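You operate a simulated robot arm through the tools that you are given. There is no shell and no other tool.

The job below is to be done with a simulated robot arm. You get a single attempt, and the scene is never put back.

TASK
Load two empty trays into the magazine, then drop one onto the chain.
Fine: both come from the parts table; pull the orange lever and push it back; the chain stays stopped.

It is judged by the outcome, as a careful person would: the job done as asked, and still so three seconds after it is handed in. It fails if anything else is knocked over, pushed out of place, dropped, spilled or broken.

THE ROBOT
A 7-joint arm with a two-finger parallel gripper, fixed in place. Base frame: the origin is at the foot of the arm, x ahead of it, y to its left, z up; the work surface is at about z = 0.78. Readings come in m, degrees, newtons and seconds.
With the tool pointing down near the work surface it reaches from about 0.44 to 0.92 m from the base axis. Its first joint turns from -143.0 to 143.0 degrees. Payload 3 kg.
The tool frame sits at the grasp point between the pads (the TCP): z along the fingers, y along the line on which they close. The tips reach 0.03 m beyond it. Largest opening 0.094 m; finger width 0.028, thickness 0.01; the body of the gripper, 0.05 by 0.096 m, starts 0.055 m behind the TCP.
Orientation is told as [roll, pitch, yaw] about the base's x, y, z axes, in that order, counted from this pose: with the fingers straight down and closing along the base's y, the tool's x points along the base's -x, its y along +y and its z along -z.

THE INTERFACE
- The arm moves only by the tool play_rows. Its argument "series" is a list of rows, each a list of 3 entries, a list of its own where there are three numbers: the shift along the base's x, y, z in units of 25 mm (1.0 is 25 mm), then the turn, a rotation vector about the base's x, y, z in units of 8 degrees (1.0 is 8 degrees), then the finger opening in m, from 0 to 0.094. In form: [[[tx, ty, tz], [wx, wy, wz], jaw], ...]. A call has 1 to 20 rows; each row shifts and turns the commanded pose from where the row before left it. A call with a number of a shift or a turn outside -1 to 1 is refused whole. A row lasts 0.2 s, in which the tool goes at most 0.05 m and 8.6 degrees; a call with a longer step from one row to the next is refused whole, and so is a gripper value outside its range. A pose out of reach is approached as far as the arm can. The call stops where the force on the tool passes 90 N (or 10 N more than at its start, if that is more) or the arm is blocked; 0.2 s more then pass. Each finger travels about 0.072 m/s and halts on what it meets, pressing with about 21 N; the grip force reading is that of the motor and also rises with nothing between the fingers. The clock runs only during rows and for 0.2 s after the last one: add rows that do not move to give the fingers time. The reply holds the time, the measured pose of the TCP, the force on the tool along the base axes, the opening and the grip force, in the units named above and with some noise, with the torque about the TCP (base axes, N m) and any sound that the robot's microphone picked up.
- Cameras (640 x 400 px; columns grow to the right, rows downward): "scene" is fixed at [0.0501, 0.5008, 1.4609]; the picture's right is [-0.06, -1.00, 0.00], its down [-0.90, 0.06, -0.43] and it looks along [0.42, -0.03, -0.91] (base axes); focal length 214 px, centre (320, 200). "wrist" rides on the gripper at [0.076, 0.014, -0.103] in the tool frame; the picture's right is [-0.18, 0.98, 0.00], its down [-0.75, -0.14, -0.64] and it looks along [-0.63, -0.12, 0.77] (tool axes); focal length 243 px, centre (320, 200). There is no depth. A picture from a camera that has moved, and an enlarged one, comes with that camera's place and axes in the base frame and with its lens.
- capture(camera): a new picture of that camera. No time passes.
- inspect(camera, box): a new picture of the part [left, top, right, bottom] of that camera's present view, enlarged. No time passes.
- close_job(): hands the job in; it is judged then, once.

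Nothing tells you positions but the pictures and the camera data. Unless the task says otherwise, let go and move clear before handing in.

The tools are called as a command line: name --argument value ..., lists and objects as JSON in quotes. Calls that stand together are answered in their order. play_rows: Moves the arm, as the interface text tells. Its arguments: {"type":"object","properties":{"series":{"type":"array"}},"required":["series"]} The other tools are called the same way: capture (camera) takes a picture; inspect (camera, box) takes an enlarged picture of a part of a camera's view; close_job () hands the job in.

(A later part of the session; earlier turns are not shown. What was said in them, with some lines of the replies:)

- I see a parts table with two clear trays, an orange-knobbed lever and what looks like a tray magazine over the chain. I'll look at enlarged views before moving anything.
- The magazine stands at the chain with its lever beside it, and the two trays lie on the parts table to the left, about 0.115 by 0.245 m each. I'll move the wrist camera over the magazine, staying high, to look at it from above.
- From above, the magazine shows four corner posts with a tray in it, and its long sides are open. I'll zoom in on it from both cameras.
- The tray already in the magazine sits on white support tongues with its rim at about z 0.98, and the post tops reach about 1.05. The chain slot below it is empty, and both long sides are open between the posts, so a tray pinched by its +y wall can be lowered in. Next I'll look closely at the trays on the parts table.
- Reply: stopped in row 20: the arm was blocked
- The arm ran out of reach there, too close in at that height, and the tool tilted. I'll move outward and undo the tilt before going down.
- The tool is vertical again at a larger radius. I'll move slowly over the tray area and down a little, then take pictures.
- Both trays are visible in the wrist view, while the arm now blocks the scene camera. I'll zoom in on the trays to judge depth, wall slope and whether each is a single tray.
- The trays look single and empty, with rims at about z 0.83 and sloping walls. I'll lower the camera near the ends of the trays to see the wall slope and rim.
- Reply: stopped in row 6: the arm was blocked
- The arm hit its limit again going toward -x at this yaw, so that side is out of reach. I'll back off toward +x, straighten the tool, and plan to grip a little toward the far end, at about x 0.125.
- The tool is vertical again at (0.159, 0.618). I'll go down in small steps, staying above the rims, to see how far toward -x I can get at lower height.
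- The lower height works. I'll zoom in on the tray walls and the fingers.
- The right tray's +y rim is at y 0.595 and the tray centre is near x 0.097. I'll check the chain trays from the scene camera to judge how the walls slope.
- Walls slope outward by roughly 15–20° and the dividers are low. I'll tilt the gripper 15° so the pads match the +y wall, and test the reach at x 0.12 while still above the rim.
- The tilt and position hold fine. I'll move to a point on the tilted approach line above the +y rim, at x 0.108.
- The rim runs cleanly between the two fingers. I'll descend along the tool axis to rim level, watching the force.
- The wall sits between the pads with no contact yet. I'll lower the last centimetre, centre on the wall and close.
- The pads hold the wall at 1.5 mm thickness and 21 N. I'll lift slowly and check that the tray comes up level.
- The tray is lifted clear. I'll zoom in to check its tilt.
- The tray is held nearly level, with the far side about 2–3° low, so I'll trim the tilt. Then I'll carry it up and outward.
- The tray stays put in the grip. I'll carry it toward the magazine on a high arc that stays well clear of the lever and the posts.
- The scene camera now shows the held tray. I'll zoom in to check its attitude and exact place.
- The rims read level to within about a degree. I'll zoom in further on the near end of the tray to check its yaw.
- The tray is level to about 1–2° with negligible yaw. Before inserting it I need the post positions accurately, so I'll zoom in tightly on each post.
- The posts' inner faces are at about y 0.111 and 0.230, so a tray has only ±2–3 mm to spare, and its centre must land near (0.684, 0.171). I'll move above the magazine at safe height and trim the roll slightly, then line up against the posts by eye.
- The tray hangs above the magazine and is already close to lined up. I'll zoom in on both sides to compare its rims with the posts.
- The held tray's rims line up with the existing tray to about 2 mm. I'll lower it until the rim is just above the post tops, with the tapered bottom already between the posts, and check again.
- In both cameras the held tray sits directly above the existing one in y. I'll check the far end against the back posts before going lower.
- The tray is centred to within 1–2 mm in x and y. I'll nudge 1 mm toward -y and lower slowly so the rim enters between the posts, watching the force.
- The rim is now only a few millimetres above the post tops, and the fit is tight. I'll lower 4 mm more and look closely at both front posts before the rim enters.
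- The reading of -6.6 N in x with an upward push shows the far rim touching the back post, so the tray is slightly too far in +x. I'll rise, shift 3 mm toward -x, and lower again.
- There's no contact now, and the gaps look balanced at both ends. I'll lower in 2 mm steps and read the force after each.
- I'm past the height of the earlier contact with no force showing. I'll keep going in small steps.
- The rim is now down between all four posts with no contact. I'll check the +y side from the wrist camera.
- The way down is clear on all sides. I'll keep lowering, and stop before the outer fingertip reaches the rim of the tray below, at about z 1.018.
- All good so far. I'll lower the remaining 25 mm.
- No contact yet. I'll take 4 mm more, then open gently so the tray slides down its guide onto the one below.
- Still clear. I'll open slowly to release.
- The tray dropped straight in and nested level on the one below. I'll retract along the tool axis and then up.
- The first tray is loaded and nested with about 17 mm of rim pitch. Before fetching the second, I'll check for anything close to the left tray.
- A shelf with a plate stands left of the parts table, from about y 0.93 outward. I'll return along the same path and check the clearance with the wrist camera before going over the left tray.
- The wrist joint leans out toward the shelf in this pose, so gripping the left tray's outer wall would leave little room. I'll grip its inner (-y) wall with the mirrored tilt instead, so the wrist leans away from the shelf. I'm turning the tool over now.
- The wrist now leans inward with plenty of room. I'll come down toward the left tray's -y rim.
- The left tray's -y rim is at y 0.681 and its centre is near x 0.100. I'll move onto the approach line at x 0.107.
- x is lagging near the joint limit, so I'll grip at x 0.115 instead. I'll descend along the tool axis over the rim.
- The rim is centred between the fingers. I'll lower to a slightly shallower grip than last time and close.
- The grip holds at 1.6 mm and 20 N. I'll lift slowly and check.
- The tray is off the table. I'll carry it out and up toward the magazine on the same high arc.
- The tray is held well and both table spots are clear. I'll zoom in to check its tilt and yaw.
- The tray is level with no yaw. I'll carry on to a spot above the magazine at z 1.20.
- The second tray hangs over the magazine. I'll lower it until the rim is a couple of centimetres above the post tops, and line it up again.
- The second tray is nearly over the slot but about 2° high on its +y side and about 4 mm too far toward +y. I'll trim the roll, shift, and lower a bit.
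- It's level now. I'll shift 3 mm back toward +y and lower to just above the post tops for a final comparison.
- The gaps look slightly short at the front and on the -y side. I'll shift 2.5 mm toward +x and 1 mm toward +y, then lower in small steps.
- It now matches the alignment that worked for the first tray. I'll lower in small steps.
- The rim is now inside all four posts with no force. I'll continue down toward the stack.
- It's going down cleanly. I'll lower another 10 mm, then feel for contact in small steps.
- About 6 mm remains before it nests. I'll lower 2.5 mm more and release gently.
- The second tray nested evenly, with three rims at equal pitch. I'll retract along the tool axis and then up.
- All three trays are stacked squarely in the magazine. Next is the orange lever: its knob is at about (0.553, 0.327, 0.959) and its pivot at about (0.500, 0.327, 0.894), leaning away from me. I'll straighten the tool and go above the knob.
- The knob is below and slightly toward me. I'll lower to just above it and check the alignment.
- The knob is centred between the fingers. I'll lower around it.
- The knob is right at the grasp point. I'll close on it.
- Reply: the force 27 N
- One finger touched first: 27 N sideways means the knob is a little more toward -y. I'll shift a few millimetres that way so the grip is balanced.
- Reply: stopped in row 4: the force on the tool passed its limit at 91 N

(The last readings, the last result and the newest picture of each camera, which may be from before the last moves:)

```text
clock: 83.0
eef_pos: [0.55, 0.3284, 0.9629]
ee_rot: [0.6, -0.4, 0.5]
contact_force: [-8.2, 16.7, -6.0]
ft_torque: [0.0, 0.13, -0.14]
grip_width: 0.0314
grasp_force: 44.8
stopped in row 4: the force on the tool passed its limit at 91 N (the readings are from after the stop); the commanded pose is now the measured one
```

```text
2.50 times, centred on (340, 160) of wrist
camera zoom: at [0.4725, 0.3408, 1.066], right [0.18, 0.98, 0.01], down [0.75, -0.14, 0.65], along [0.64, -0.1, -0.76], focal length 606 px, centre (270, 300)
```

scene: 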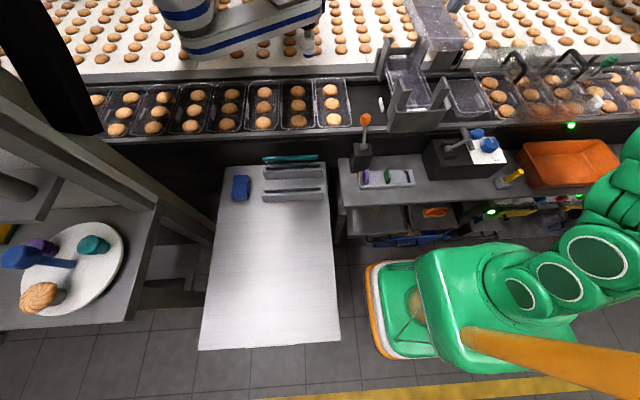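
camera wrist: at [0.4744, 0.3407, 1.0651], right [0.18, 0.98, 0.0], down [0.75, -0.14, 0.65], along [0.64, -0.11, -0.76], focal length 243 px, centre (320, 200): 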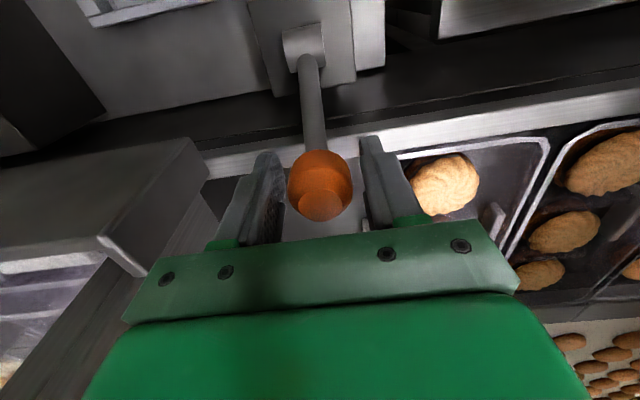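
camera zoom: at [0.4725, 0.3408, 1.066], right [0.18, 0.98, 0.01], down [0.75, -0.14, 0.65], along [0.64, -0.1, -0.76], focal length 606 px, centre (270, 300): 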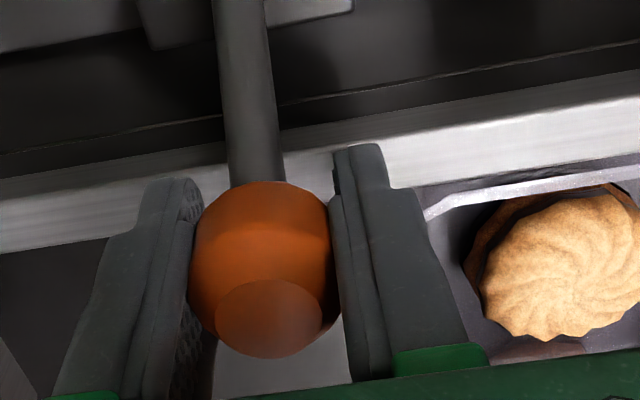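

The sideways force shows it's the +y finger that touches, so I shifted the wrong way and the motion stopped safely. I'll open, shift toward +y, and re-close.

play_rows --series '[[[0, 0, 0], [0, 0, 0], 0.046], [[0, 0, 0], [0, 0, 0], 0.046], [[0, 0, 0], [0, 0, 0], 0.046]]'

inspect --camera "wrist" --box '[220, 80, 460, 240]'

inspect --camera "scene" --box '[340, 95, 400, 165]'

```text
clock: 83.8
eef_pos: [0.5505, 0.3271, 0.9617]
ee_rot: [0.4, -0.5, 0.5]
contact_force: [1.2, -0.2, 1.0]
ft_torque: [0.02, 0.01, -0.01]
grip_width: 0.046
grasp_force: 0.1
```

```text
2.50 times, centred on (340, 160) of wrist
camera zoom: at [0.4731, 0.3398, 1.0659], right [0.18, 0.98, 0.01], down [0.75, -0.14, 0.65], along [0.64, -0.11, -0.76], focal length 606 px, centre (270, 300)
```

zoom: 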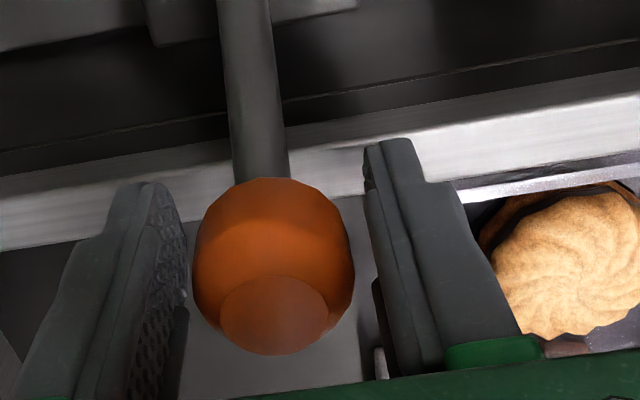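

```text
5.71 times, centred on (370, 130) of scene
camera zoom: at [0.0501, 0.5008, 1.4609], right [-0.06, -1.0, 0.0], down [-0.9, 0.06, -0.43], along [0.42, -0.03, -0.91], focal length 1226 px, centre (34, 600)
```

zoom: 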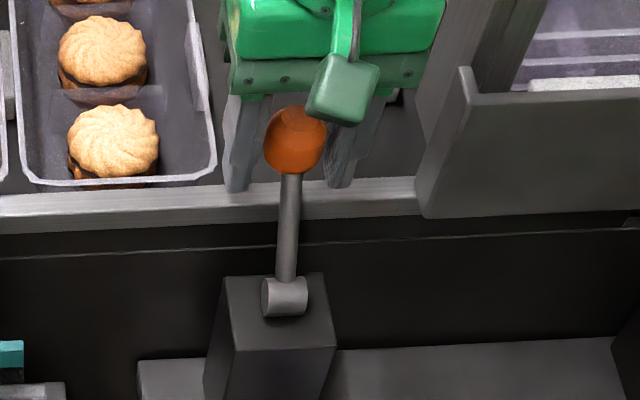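

With the fingers open, the knob (about 34 mm across) sits centred between the pads. I'll close again here with no shift.

play_rows --series '[[[0, 0, 0], [0, 0, 0], 0.04], [[0, 0, 0], [0, 0, 0], 0.034], [[0, 0, 0], [0, 0, 0], 0.03], [[0, 0, 0], [0, 0, 0], 0.03]]'

inspect --camera "wrist" --box '[220, 80, 460, 240]'

```text
clock: 84.8
eef_pos: [0.5499, 0.3272, 0.9622]
ee_rot: [0.4, -0.5, 0.5]
contact_force: [-1.7, 8.2, 1.4]
ft_torque: [0.01, 0.04, -0.07]
grip_width: 0.0345
grasp_force: 4.2
```

```text
2.50 times, centred on (340, 160) of wrist
camera zoom: at [0.473, 0.3401, 1.066], right [0.18, 0.98, 0.01], down [0.75, -0.14, 0.65], along [0.64, -0.11, -0.76], focal length 606 px, centre (270, 300)
```

zoom: 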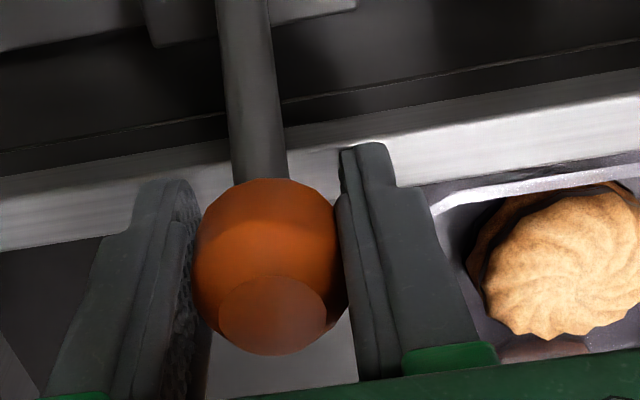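

A light touch on the +y side only, 8 N. I'll shift 1.5 mm toward +y and close further.

play_rows --series '[[[0, 0.06, 0], [0, 0, 0], 0.03], [[0, 0, 0], [0, 0, 0], 0.03]]'

play_rows --series '[[[0, 0, 0], [0, 0, 0], 0.026], [[0, 0, 0], [0, 0, 0], 0.022], [[0, 0, 0], [0, 0, 0], 0.022]]'

```text
clock: 85.4
eef_pos: [0.5497, 0.3291, 0.9615]
ee_rot: [0.5, -0.4, 0.4]
contact_force: [-8.8, 2.3, 4.3]
ft_torque: [0.01, 0.12, -0.07]
grip_width: 0.0318
grasp_force: 44.4
```

```text
clock: 86.2
eef_pos: [0.5493, 0.3292, 0.9636]
ee_rot: [0.4, -0.5, 0.5]
contact_force: [-13.0, 0.4, 3.5]
ft_torque: [-0.04, 0.39, -0.05]
grip_width: 0.0316
grasp_force: 44.6
```

The grip on the knob is now balanced. I'll pull the lever toward me along its arc, starting with two small steps.

play_rows --series '[[[-0.2, 0, 0.15], [0, 0, 0], 0.022], [[-0.2, 0, 0.134], [0, 0, 0], 0.022], [[-0.416, 0, 0.212], [0, 0, 0], 0.022], [[0, 0, 0], [0, 0, 0], 0.022]]'

inspect --camera "scene" --box '[340, 60, 460, 180]'

```text
clock: 87.2
eef_pos: [0.5306, 0.3291, 0.9745]
ee_rot: [0.5, -0.5, 0.5]
contact_force: [9.4, -2.3, -12.8]
ft_torque: [-0.09, -1.11, 0.04]
grip_width: 0.0312
grasp_force: 44.8
```

```text
3.33 times, centred on (400, 120) of scene
camera zoom: at [0.0501, 0.5008, 1.4609], right [-0.06, -1.0, 0.0], down [-0.9, 0.06, -0.43], along [0.42, -0.03, -0.91], focal length 715 px, centre (53, 467)
```

zoom: 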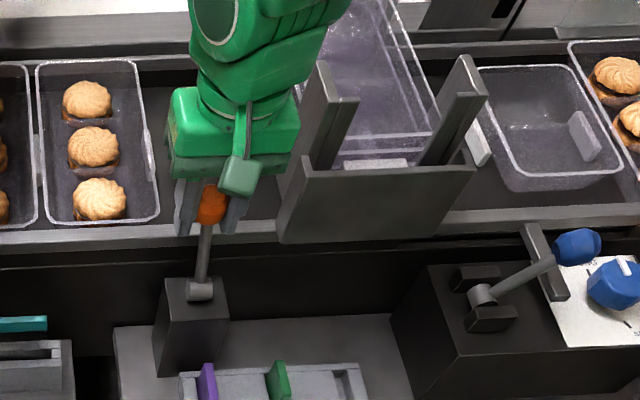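

The lever is moving with the gripper. I'll continue along the arc in small steps, watching the force.

play_rows --series '[[[-0.22, 0, 0.06], [0, 0, 0], 0.022], [[-0.22, 0, 0.05], [0, 0, 0], 0.022], [[-0.23, 0, 0.03], [0, 0, 0], 0.022], [[-0.23, 0, 0.02], [0, 0, 0], 0.022], [[0, 0, 0], [0, 0, 0], 0.022]]'

inspect --camera "scene" --box '[340, 60, 460, 180]'

```text
clock: 88.4
eef_pos: [0.508, 0.3287, 0.9781]
ee_rot: [0.6, -0.6, 0.6]
contact_force: [14.8, -12.3, 16.9]
ft_torque: [-0.03, -1.01, -0.07]
grip_width: 0.0309
grasp_force: 44.9
```

```text
3.33 times, centred on (400, 120) of scene
camera zoom: at [0.0501, 0.5008, 1.4609], right [-0.06, -1.0, 0.0], down [-0.9, 0.06, -0.43], along [0.42, -0.03, -0.91], focal length 715 px, centre (53, 467)
```

zoom: 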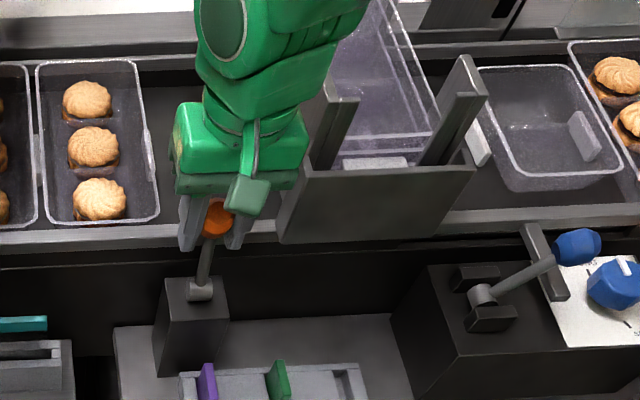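

Still moving freely. I'll continue past vertical.

play_rows --series '[[[-0.23, 0.02, 0.05], [0, 0, 0], 0.022], [[-0.23, 0.02, 0.02], [0, 0, 0], 0.022], [[-0.23, 0, -0.02], [0, 0, 0], 0.022], [[-0.23, 0, -0.04], [0, 0, 0], 0.022], [[0, 0, 0], [0, 0, 0], 0.022]]'

inspect --camera "scene" --box '[340, 60, 460, 180]'

```text
clock: 89.6
eef_pos: [0.4843, 0.3294, 0.9797]
ee_rot: [0.4, -0.6, 0.5]
contact_force: [15.8, -28.5, 3.6]
ft_torque: [0.07, -1.23, -0.1]
grip_width: 0.0317
grasp_force: 45.0
```

```text
3.33 times, centred on (400, 120) of scene
camera zoom: at [0.0501, 0.5008, 1.4609], right [-0.06, -1.0, 0.0], down [-0.9, 0.06, -0.43], along [0.42, -0.03, -0.91], focal length 715 px, centre (53, 467)
```

zoom: 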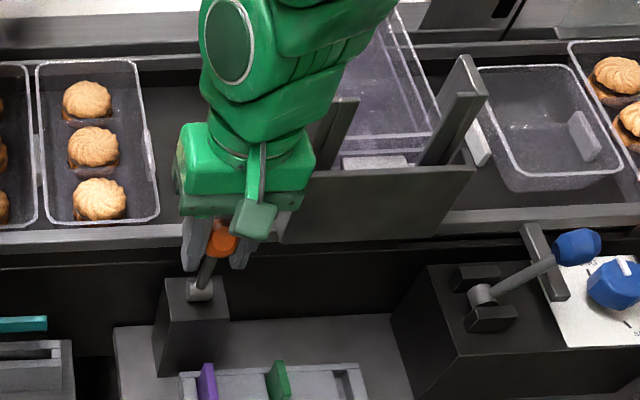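

The lever is about vertical now. I'll ease the sideways load and keep pulling.

play_rows --series '[[[-0.23, -0.04, -0.06], [0, 0, 0], 0.022], [[-0.23, -0.03, -0.09], [0, 0, 0], 0.022], [[-0.22, 0, -0.12], [0, 0, 0], 0.022], [[-0.22, 0, -0.14], [0, 0, 0], 0.022], [[0, 0, 0], [0, 0, 0], 0.022]]'

inspect --camera "scene" --box '[340, 60, 460, 180]'

```text
clock: 90.8
eef_pos: [0.4613, 0.329, 0.9708]
ee_rot: [0.6, -0.5, 0.6]
contact_force: [4.1, 7.1, 20.6]
ft_torque: [0.06, -0.93, -0.05]
grip_width: 0.0322
grasp_force: 44.8
```

```text
3.33 times, centred on (400, 120) of scene
camera zoom: at [0.0501, 0.5008, 1.4609], right [-0.06, -1.0, 0.0], down [-0.9, 0.06, -0.43], along [0.42, -0.03, -0.91], focal length 715 px, centre (53, 467)
```

zoom: 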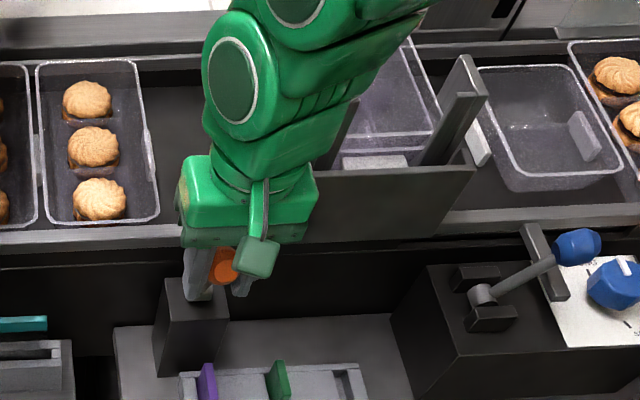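

Lever at about -27°. I'll continue toward its stop in smaller steps.

play_rows --series '[[[-0.21, 0, -0.13], [0, 0, 0], 0.022], [[-0.2, 0, -0.15], [0, 0, 0], 0.022], [[0, 0, 0], [0, 0, 0], 0.022]]'

inspect --camera "scene" --box '[340, 60, 460, 180]'

capture --camera "wrist"

```text
clock: 91.6
eef_pos: [0.4502, 0.3291, 0.9619]
ee_rot: [0.6, -0.5, 0.5]
contact_force: [-0.3, 38.3, 12.3]
ft_torque: [-0.01, -0.5, 0.06]
grip_width: 0.0319
grasp_force: 45.1
```

```text
3.33 times, centred on (400, 120) of scene
camera zoom: at [0.0501, 0.5008, 1.4609], right [-0.06, -1.0, 0.0], down [-0.9, 0.06, -0.43], along [0.42, -0.03, -0.91], focal length 715 px, centre (53, 467)
```

zoom: 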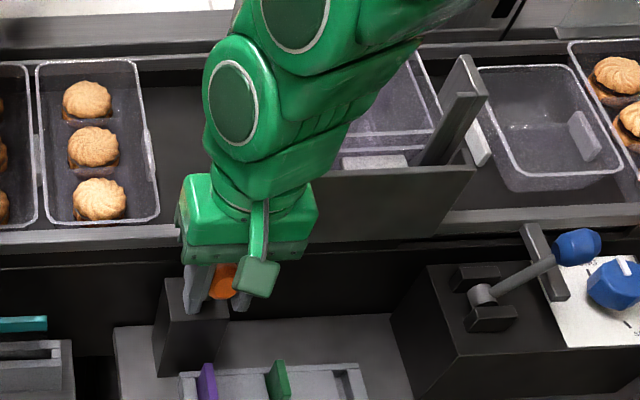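

```text
taken
camera wrist: at [0.3737, 0.3408, 1.0652], right [0.18, 0.98, 0.01], down [0.75, -0.14, 0.65], along [0.64, -0.1, -0.76], focal length 243 px, centre (320, 200)
```

wrist: 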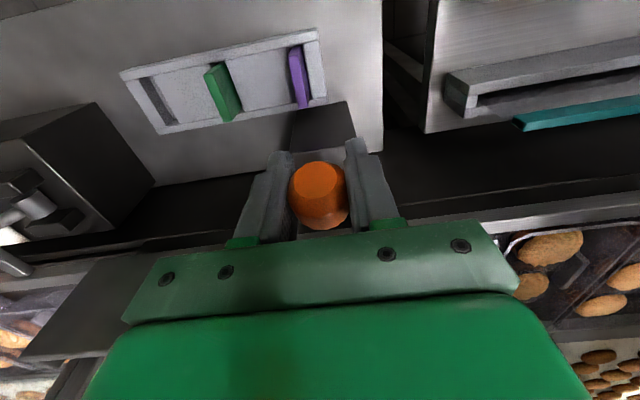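

Nearly at the mirrored angle. I'll ease the sideways load and go a few more millimetres to reach the end stop.

play_rows --series '[[[-0.1, 0.06, -0.09], [0, 0, 0], 0.022], [[-0.1, 0, -0.1], [0, 0, 0], 0.022], [[0, 0, 0], [0, 0, 0], 0.022]]'

inspect --camera "scene" --box '[340, 60, 460, 180]'

```text
clock: 92.4
eef_pos: [0.4483, 0.3286, 0.9583]
ee_rot: [0.5, -0.6, 0.5]
contact_force: [15.0, -1.7, 35.8]
ft_torque: [0.01, 0.02, -0.05]
grip_width: 0.0322
grasp_force: 45.0
```

```text
3.33 times, centred on (400, 120) of scene
camera zoom: at [0.0501, 0.5008, 1.4609], right [-0.06, -1.0, 0.0], down [-0.9, 0.06, -0.43], along [0.42, -0.03, -0.91], focal length 715 px, centre (53, 467)
```

zoom: 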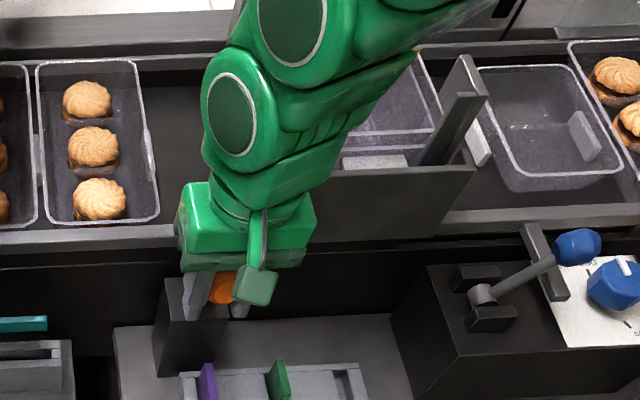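

Resistance has risen to about 34 N along the arc, so the lever is at its stop. I'll look at the magazine.

inspect --camera "scene" --box '[370, 30, 470, 140]'

inspect --camera "scene" --box '[405, 60, 455, 110]'

```text
3.64 times, centred on (420, 85) of scene
camera zoom: at [0.0501, 0.5008, 1.4609], right [-0.06, -1.0, 0.0], down [-0.9, 0.06, -0.43], along [0.42, -0.03, -0.91], focal length 780 px, centre (-44, 618)
```

zoom: 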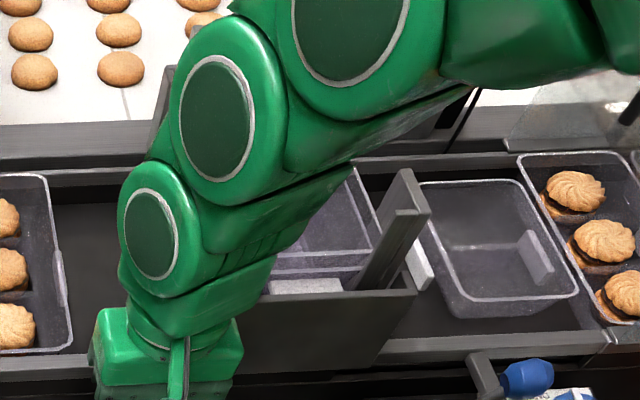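

```text
8.00 times, centred on (430, 85) of scene
camera zoom: at [0.0501, 0.5008, 1.4609], right [-0.06, -1.0, 0.0], down [-0.9, 0.06, -0.43], along [0.42, -0.03, -0.91], focal length 1716 px, centre (-560, 1120)
```

zoom: 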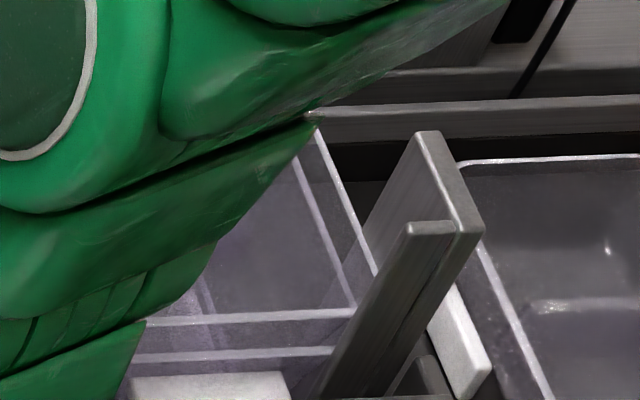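

At least one tray has shifted below. I'll hold the lever at its stop for a moment so the drop can finish.

play_rows --series '[[[-0.05, 0, -0.03], [0, 0, 0], 0.022], [[0, 0, 0], [0, 0, 0], 0.022], [[0, 0, 0], [0, 0, 0], 0.022], [[0, 0, 0], [0, 0, 0], 0.022]]'

inspect --camera "scene" --box '[405, 60, 455, 110]'

capture --camera "wrist"

```text
clock: 93.4
eef_pos: [0.4453, 0.3289, 0.9566]
ee_rot: [0.5, -0.6, 0.5]
contact_force: [67.2, -31.3, 20.9]
ft_torque: [0.13, -0.45, 0.0]
grip_width: 0.032
grasp_force: 45.1
```

```text
8.00 times, centred on (430, 85) of scene
camera zoom: at [0.0501, 0.5008, 1.4609], right [-0.06, -1.0, 0.0], down [-0.9, 0.06, -0.43], along [0.42, -0.03, -0.91], focal length 1716 px, centre (-560, 1120)
```

zoom: 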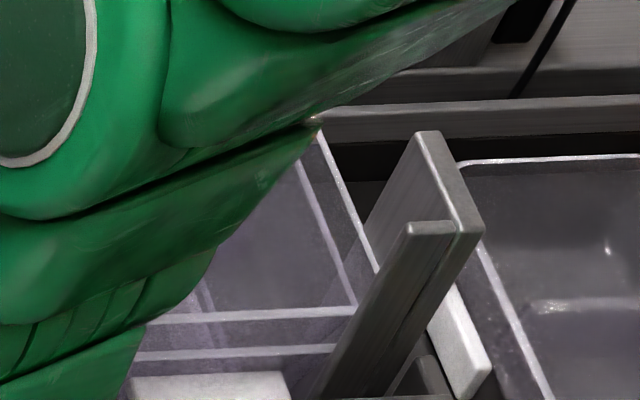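

```text
taken
camera wrist: at [0.3692, 0.3412, 1.0593], right [0.18, 0.98, 0.01], down [0.75, -0.14, 0.65], along [0.64, -0.11, -0.76], focal length 243 px, centre (320, 200)
```

wrist: 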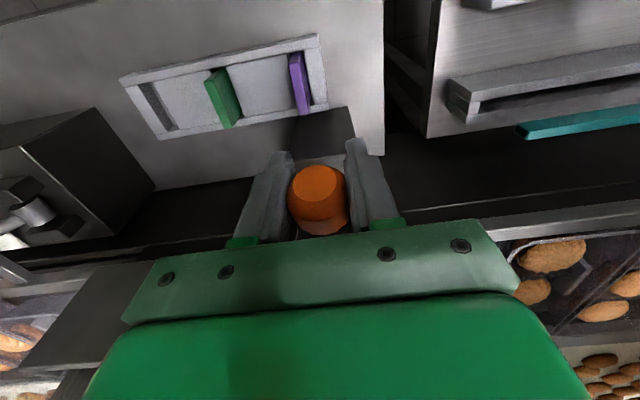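

The lever is firmly against its stop. I'll push it back along the arc.

play_rows --series '[[[0.228, -0.04, 0.2], [0, 0, 0], 0.022], [[0.228, 0, 0.16], [0, 0, 0], 0.022], [[0.228, 0, 0.124], [0, 0, 0], 0.022], [[0.228, 0, 0.1], [0, 0, 0], 0.022], [[0.228, 0, 0.084], [0, 0, 0], 0.022], [[0.228, 0, 0.064], [0, 0, 0], 0.022], [[0.228, 0, 0.048], [0, 0, 0], 0.022], [[0.228, 0, 0.028], [0, 0, 0], 0.022], [[0, 0, 0], [0, 0, 0], 0.022]]'

inspect --camera "scene" --box '[340, 60, 460, 180]'

```text
clock: 95.4
eef_pos: [0.4905, 0.3287, 0.9767]
ee_rot: [0.6, -0.5, 0.5]
contact_force: [-14.6, -9.7, 4.9]
ft_torque: [-0.03, 1.14, -0.1]
grip_width: 0.0319
grasp_force: 45.0
```

```text
3.33 times, centred on (400, 120) of scene
camera zoom: at [0.0501, 0.5008, 1.4609], right [-0.06, -1.0, 0.0], down [-0.9, 0.06, -0.43], along [0.42, -0.03, -0.91], focal length 715 px, centre (53, 467)
```

zoom: 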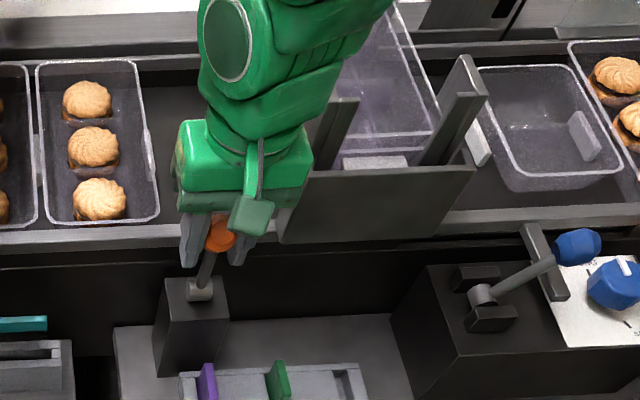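

The lever is following back and is just past vertical. I'll continue to its original forward position.

play_rows --series '[[[0.228, 0, 0.03], [0, 0, 0], 0.022], [[0.228, 0, 0.02], [0, 0, 0], 0.022], [[0.228, 0, 0.0], [0, 0, 0], 0.022], [[0.228, 0, -0.02], [0, 0, 0], 0.022], [[0.228, 0, -0.035], [0, 0, 0], 0.022], [[0.228, 0, -0.055], [0, 0, 0], 0.022], [[0.228, 0, -0.07], [0, 0, 0], 0.022], [[0.228, 0, -0.09], [0, 0, 0], 0.022], [[0, 0, 0], [0, 0, 0], 0.022]]'

inspect --camera "scene" --box '[340, 60, 460, 180]'

```text
clock: 97.4
eef_pos: [0.5378, 0.329, 0.9733]
ee_rot: [0.5, -0.7, 0.4]
contact_force: [-1.4, -12.5, 5.4]
ft_torque: [-0.24, 0.33, 0.05]
grip_width: 0.0315
grasp_force: 45.1
```

```text
3.33 times, centred on (400, 120) of scene
camera zoom: at [0.0501, 0.5008, 1.4609], right [-0.06, -1.0, 0.0], down [-0.9, 0.06, -0.43], along [0.42, -0.03, -0.91], focal length 715 px, centre (53, 467)
```

zoom: 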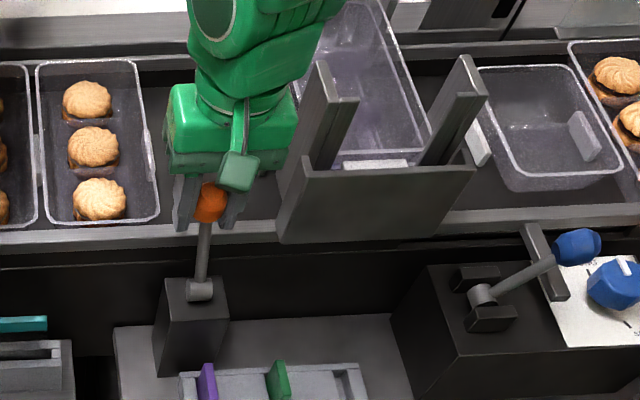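

Nearly back; I'll finish the push to the original stop.

play_rows --series '[[[0.228, 0, -0.12], [0, 0, 0], 0.022], [[0.2, 0, -0.14], [0, 0, 0], 0.022], [[0, 0, 0], [0, 0, 0], 0.022]]'

inspect --camera "scene" --box '[340, 60, 460, 180]'

```text
clock: 98.2
eef_pos: [0.547, 0.3279, 0.966]
ee_rot: [0.6, -0.4, 0.6]
contact_force: [-16.6, 10.1, -0.2]
ft_torque: [0.08, 1.23, -0.07]
grip_width: 0.0312
grasp_force: 45.2
```

```text
3.33 times, centred on (400, 120) of scene
camera zoom: at [0.0501, 0.5008, 1.4609], right [-0.06, -1.0, 0.0], down [-0.9, 0.06, -0.43], along [0.42, -0.03, -0.91], focal length 715 px, centre (53, 467)
```

zoom: 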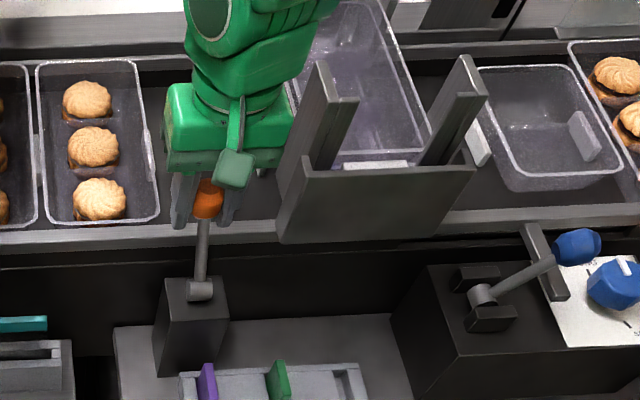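

The knob is back near its original spot. I'll give it a last small push to be sure it's at the stop.

play_rows --series '[[[0.12, 0, -0.09], [0, 0, 0], 0.022], [[0.1, 0, -0.08], [0, 0, 0], 0.022], [[0, 0, 0], [0, 0, 0], 0.022]]'

inspect --camera "scene" --box '[340, 60, 460, 180]'

```text
clock: 99.0
eef_pos: [0.5511, 0.3281, 0.9629]
ee_rot: [0.5, -0.4, 0.5]
contact_force: [-48.5, -0.3, 39.6]
ft_torque: [-0.03, 0.85, 0.0]
grip_width: 0.0314
grasp_force: 45.0
```

```text
3.33 times, centred on (400, 120) of scene
camera zoom: at [0.0501, 0.5008, 1.4609], right [-0.06, -1.0, 0.0], down [-0.9, 0.06, -0.43], along [0.42, -0.03, -0.91], focal length 715 px, centre (53, 467)
```

zoom: 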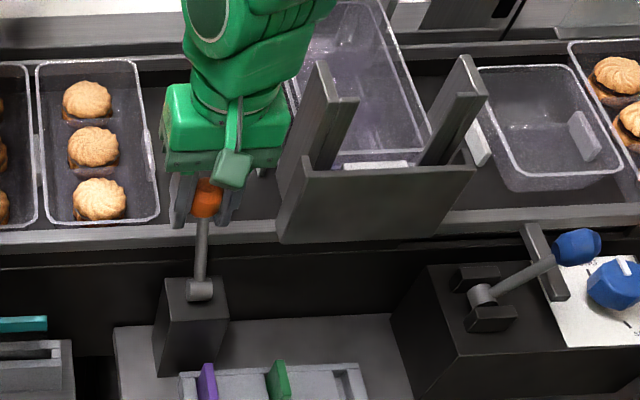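

It's firmly at the forward stop. I'll ease the preload, release the knob, and rise straight up.

play_rows --series '[[[-0.08, 0, 0.05], [0, 0, 0], 0.022], [[0, 0, 0], [0, 0, 0], 0.036], [[0, 0, 0], [0, 0, 0], 0.046], [[0, 0, 0], [0, 0, 0], 0.046], [[0, 0, 0], [0, 0, 0], 0.046]]'

inspect --camera "scene" --box '[340, 60, 460, 180]'

capture --camera "wrist"

```text
clock: 100.2
eef_pos: [0.5495, 0.3287, 0.9638]
ee_rot: [0.5, -0.5, 0.5]
contact_force: [-1.0, 0.5, 0.8]
ft_torque: [0.01, 0.02, -0.01]
grip_width: 0.0461
grasp_force: 0.0
```

```text
3.33 times, centred on (400, 120) of scene
camera zoom: at [0.0501, 0.5008, 1.4609], right [-0.06, -1.0, 0.0], down [-0.9, 0.06, -0.43], along [0.42, -0.03, -0.91], focal length 715 px, centre (53, 467)
```

zoom: 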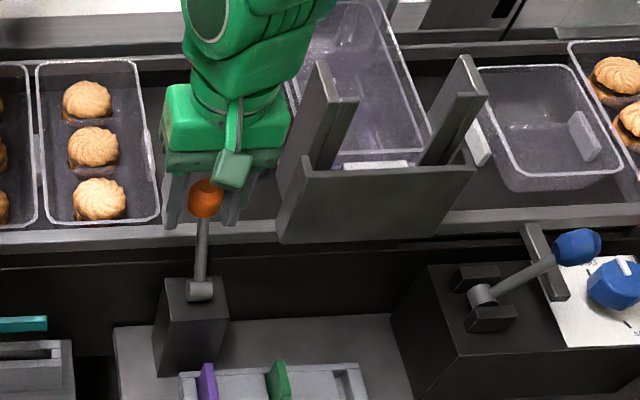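

```text
taken
camera wrist: at [0.473, 0.3412, 1.0656], right [0.18, 0.98, 0.01], down [0.75, -0.14, 0.65], along [0.64, -0.11, -0.76], focal length 243 px, centre (320, 200)
```

wrist: 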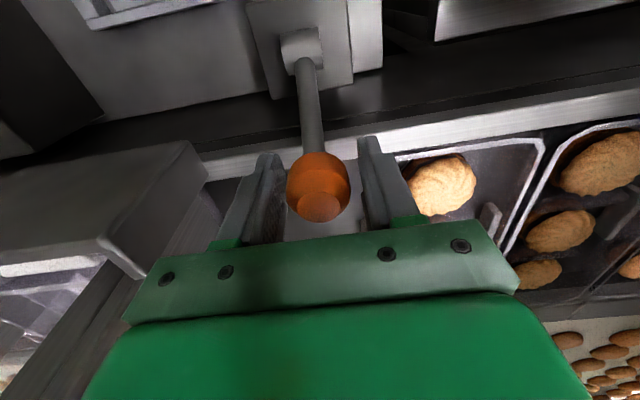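

The lever is released and stays at its original position. I'll rise straight up and look into the magazine from above.

play_rows --series '[[[0, 0, 0.4], [0, 0, 0], 0.046], [[0, 0, 0.6], [0, 0, 0], 0.046], [[0, 0, 0.8], [0, 0, 0], 0.046], [[0, 0, 0.9], [0, 0, 0], 0.046], [[0, 0, 0.9], [0, 0, 0], 0.046], [[0, 0, 0.9], [0, 0, 0], 0.046], [[0, 0, 0.9], [0, 0, 0], 0.046], [[0, 0, 0.9], [0, 0, 0], 0.046], [[0, 0, 0.9], [0, 0, 0], 0.046], [[0, 0, 0.9], [0, 0, 0], 0.046], [[0, 0, 0.9], [0, 0, 0], 0.046], [[0, 0, 0], [0, 0, 0], 0.046]]'

inspect --camera "scene" --box '[370, 30, 470, 140]'

capture --camera "scene"

capture --camera "wrist"

```text
clock: 102.8
eef_pos: [0.5514, 0.3282, 1.1861]
ee_rot: [0.5, -0.5, 0.5]
contact_force: [-0.2, -0.4, -0.2]
ft_torque: [-0.03, 0.04, -0.02]
grip_width: 0.0461
grasp_force: 0.0
```

```text
3.64 times, centred on (420, 85) of scene
camera zoom: at [0.0501, 0.5008, 1.4609], right [-0.06, -1.0, 0.0], down [-0.9, 0.06, -0.43], along [0.42, -0.03, -0.91], focal length 780 px, centre (-44, 618)
```

zoom: 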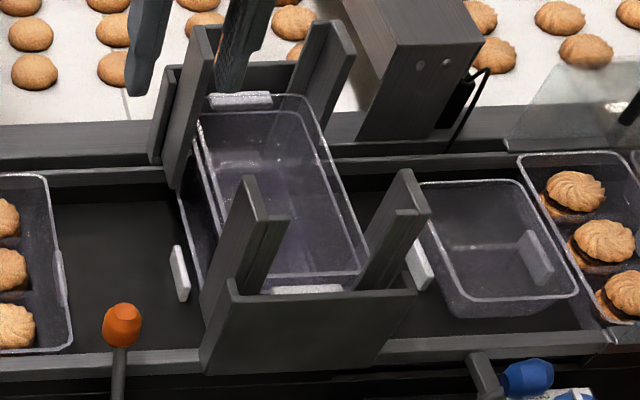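

```text
taken
```

scene: 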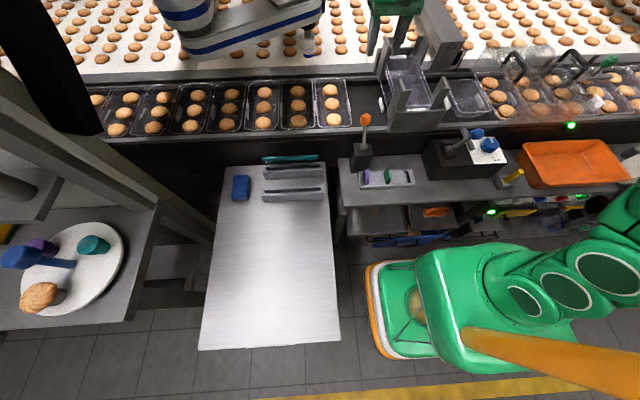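

```text
taken
camera wrist: at [0.4744, 0.3403, 1.2893], right [0.18, 0.98, 0.01], down [0.75, -0.14, 0.65], along [0.64, -0.11, -0.76], focal length 243 px, centre (320, 200)
```

wrist: 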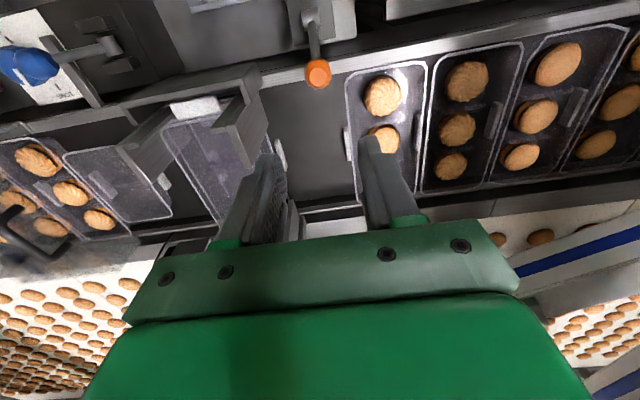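

Two trays now sit in the magazine and one appears to have dropped to the chain. I'll take closer looks to confirm it's flat and in its slot.

inspect --camera "scene" --box '[380, 45, 435, 110]'

inspect --camera "wrist" --box '[140, 80, 300, 230]'

inspect --camera "scene" --box '[380, 75, 420, 115]'

```text
6.15 times, centred on (408, 78) of scene
camera zoom: at [0.0501, 0.5008, 1.4609], right [-0.06, -1.0, 0.0], down [-0.9, 0.06, -0.43], along [0.42, -0.03, -0.91], focal length 1320 px, centre (-218, 954)
```

zoom: 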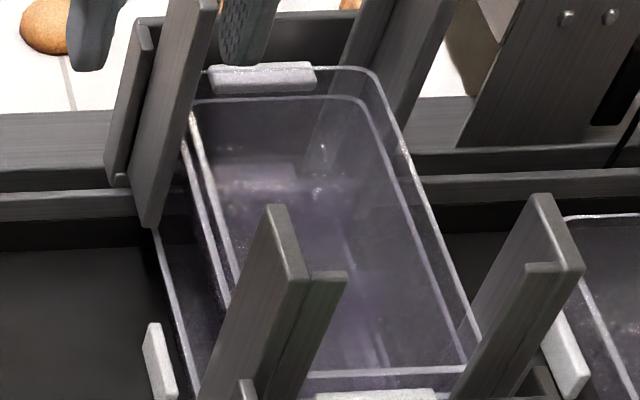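

```text
2.67 times, centred on (220, 155) of wrist
camera zoom: at [0.4744, 0.3403, 1.2893], right [0.18, 0.98, 0.01], down [0.75, -0.14, 0.65], along [0.64, -0.11, -0.76], focal length 647 px, centre (587, 320)
```

zoom: 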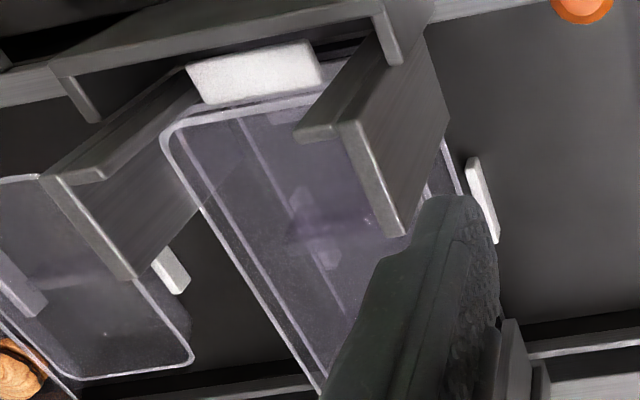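

```text
10.00 times, centred on (400, 95) of scene
camera zoom: at [0.0501, 0.5008, 1.4609], right [-0.06, -1.0, 0.0], down [-0.9, 0.06, -0.43], along [0.42, -0.03, -0.91], focal length 2145 px, centre (-480, 1250)
```

zoom: 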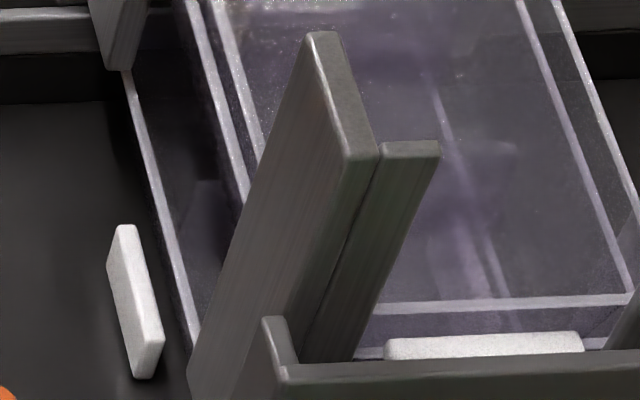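

The dropped tray's rim runs straight along the chain slot beside the flight, and two trays remain nested above. I'll check once more from directly overhead.

play_rows --series '[[[0.4, -0.6, 0.4], [0, 0, 0], 0.046], [[0.55, -0.85, 0.3], [0, 0, 0], 0.046], [[0.55, -0.85, 0.3], [0, 0, 0], 0.046], [[0.55, -0.85, 0.3], [0, 0, 0], 0.046], [[0.55, -0.85, 0.2], [0, 0, 0], 0.046], [[0.3, -0.5, 0], [0, 0, 0], 0.046], [[0, 0, 0], [0, 0, 0], 0.046]]'

capture --camera "wrist"

inspect --camera "wrist" --box '[180, 0, 440, 220]'

inspect --camera "scene" --box '[370, 30, 470, 140]'

```text
clock: 104.4
eef_pos: [0.623, 0.2195, 1.2256]
ee_rot: [0.5, -0.5, 0.5]
contact_force: [0.8, 0.0, -0.1]
ft_torque: [-0.01, 0.02, -0.01]
grip_width: 0.0457
grasp_force: 0.0
```

```text
taken
camera wrist: at [0.5459, 0.2308, 1.3289], right [0.18, 0.98, 0.01], down [0.75, -0.14, 0.65], along [0.64, -0.11, -0.76], focal length 243 px, centre (320, 200)
```

wrist: 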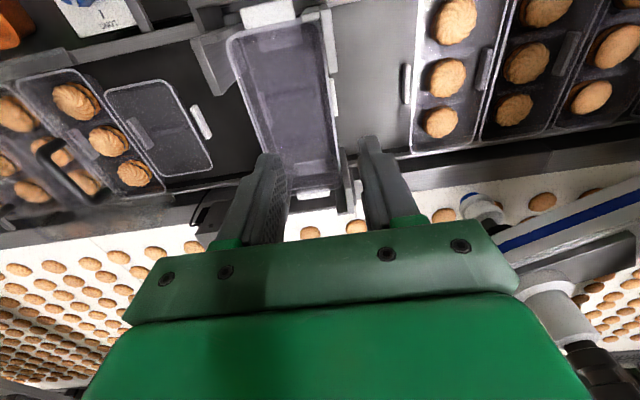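

```text
1.82 times, centred on (310, 110) of wrist
camera zoom: at [0.5459, 0.2308, 1.3289], right [0.18, 0.98, 0.01], down [0.75, -0.14, 0.65], along [0.64, -0.11, -0.76], focal length 441 px, centre (338, 364)
```

zoom: 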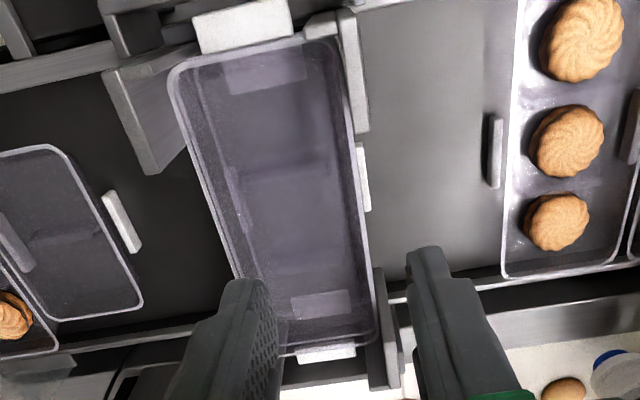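

```text
3.64 times, centred on (420, 85) of scene
camera zoom: at [0.0501, 0.5008, 1.4609], right [-0.06, -1.0, 0.0], down [-0.9, 0.06, -0.43], along [0.42, -0.03, -0.91], focal length 780 px, centre (-44, 618)
```

zoom: 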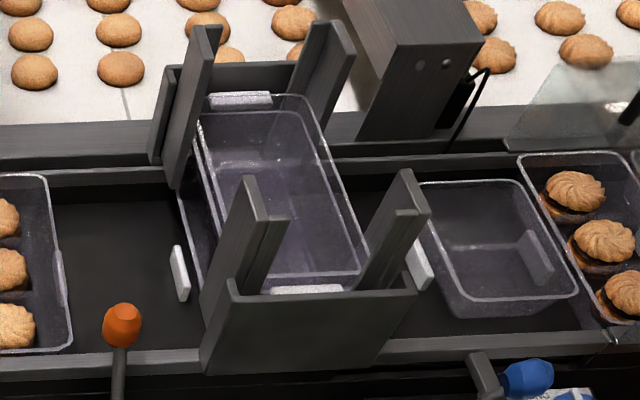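

Seen from above, the two remaining trays sit squarely on the tongues, the dropped one lies in the chain slot below, the lever is back and the chain hasn't moved. I'll return the arm to its starting area, clear of everything.

play_rows --series '[[[-0.9, 0.43, 0], [0, 0, 0], 0.06], [[-0.9, 0.43, 0], [0, 0, 0], 0.08], [[-0.9, 0.43, 0], [0, 0, 0], 0.094], [[-0.9, 0.43, 0], [0, 0, 0], 0.094], [[-0.9, 0.43, 0], [0, 0, 0], 0.094], [[-0.9, 0.43, 0], [0, 0, 0], 0.094], [[-0.9, 0.43, 0], [0, 0, 0], 0.094], [[0, 0, 0], [0, 0, 0], 0.094], [[0, 0, 0], [0, 0, 0], 0.094]]'

capture --camera "scene"

inspect --camera "scene" --box '[340, 60, 540, 220]'

```text
clock: 106.4
eef_pos: [0.4653, 0.2921, 1.2257]
ee_rot: [0.5, -0.4, 0.5]
contact_force: [0.7, -0.7, -0.5]
ft_torque: [-0.01, 0.03, -0.02]
grip_width: 0.0942
grasp_force: 0.3
```

```text
taken
```

scene: 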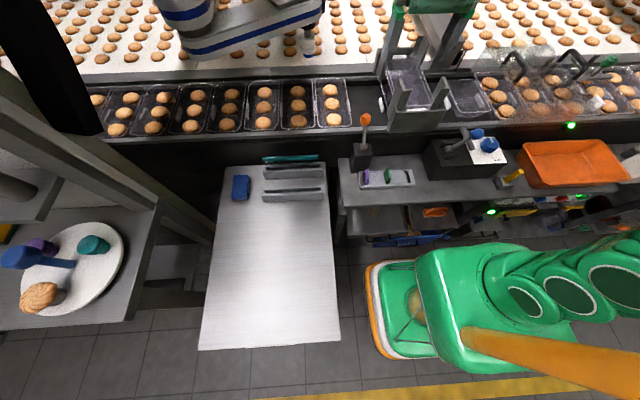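

```text
2.50 times, centred on (440, 140) of scene
camera zoom: at [0.0501, 0.5008, 1.4609], right [-0.06, -1.0, 0.0], down [-0.9, 0.06, -0.43], along [0.42, -0.03, -0.91], focal length 536 px, centre (20, 350)
```

zoom: 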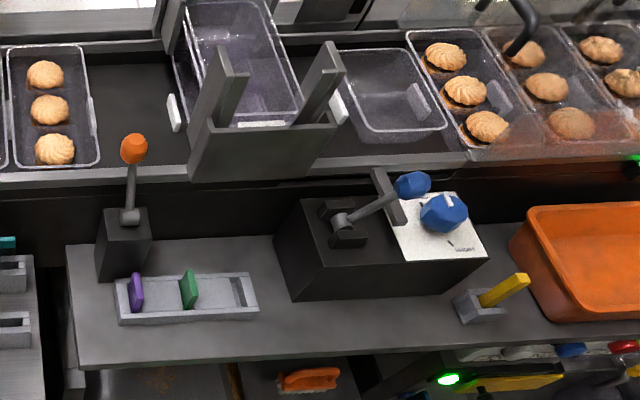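

Everything looks settled: both parts-table trays are in the magazine, one tray is on the chain, the orange lever is back forward, and nothing else has moved. The arm is clear, so I'm handing the job in.

close_job

```text
The job is handed in.
```

Both empty trays from the parts table are loaded in the magazine, and one tray has been dropped onto the chain. The job is handed in.

- **Loading:** The magazine already held one tray. The two new trays nested on top of it, evenly and level. The first dropped about 2 cm into its nest after I let go, and the second only a few millimetres.
- **Drop:** I pulled the orange lever to its stop and pushed it back to its original position. One tray came down into the empty chain slot, straight and level, and two trays remain in the magazine. The tray that dropped was the one already at the bottom, not one of the two I loaded.
- **Chain and surroundings:** The chain stayed stopped, and in the last pictures nothing else had moved.
- **Contacts along the way:** The first tray's far rim touched a back post lightly (about 7 N) before I realigned it. While I was gripping the lever knob, one sideways shift went the wrong way and tripped the 90 N force stop. Neither left visible damage, and the lever worked normally afterwards.

The arm is back near its starting position with the gripper open.
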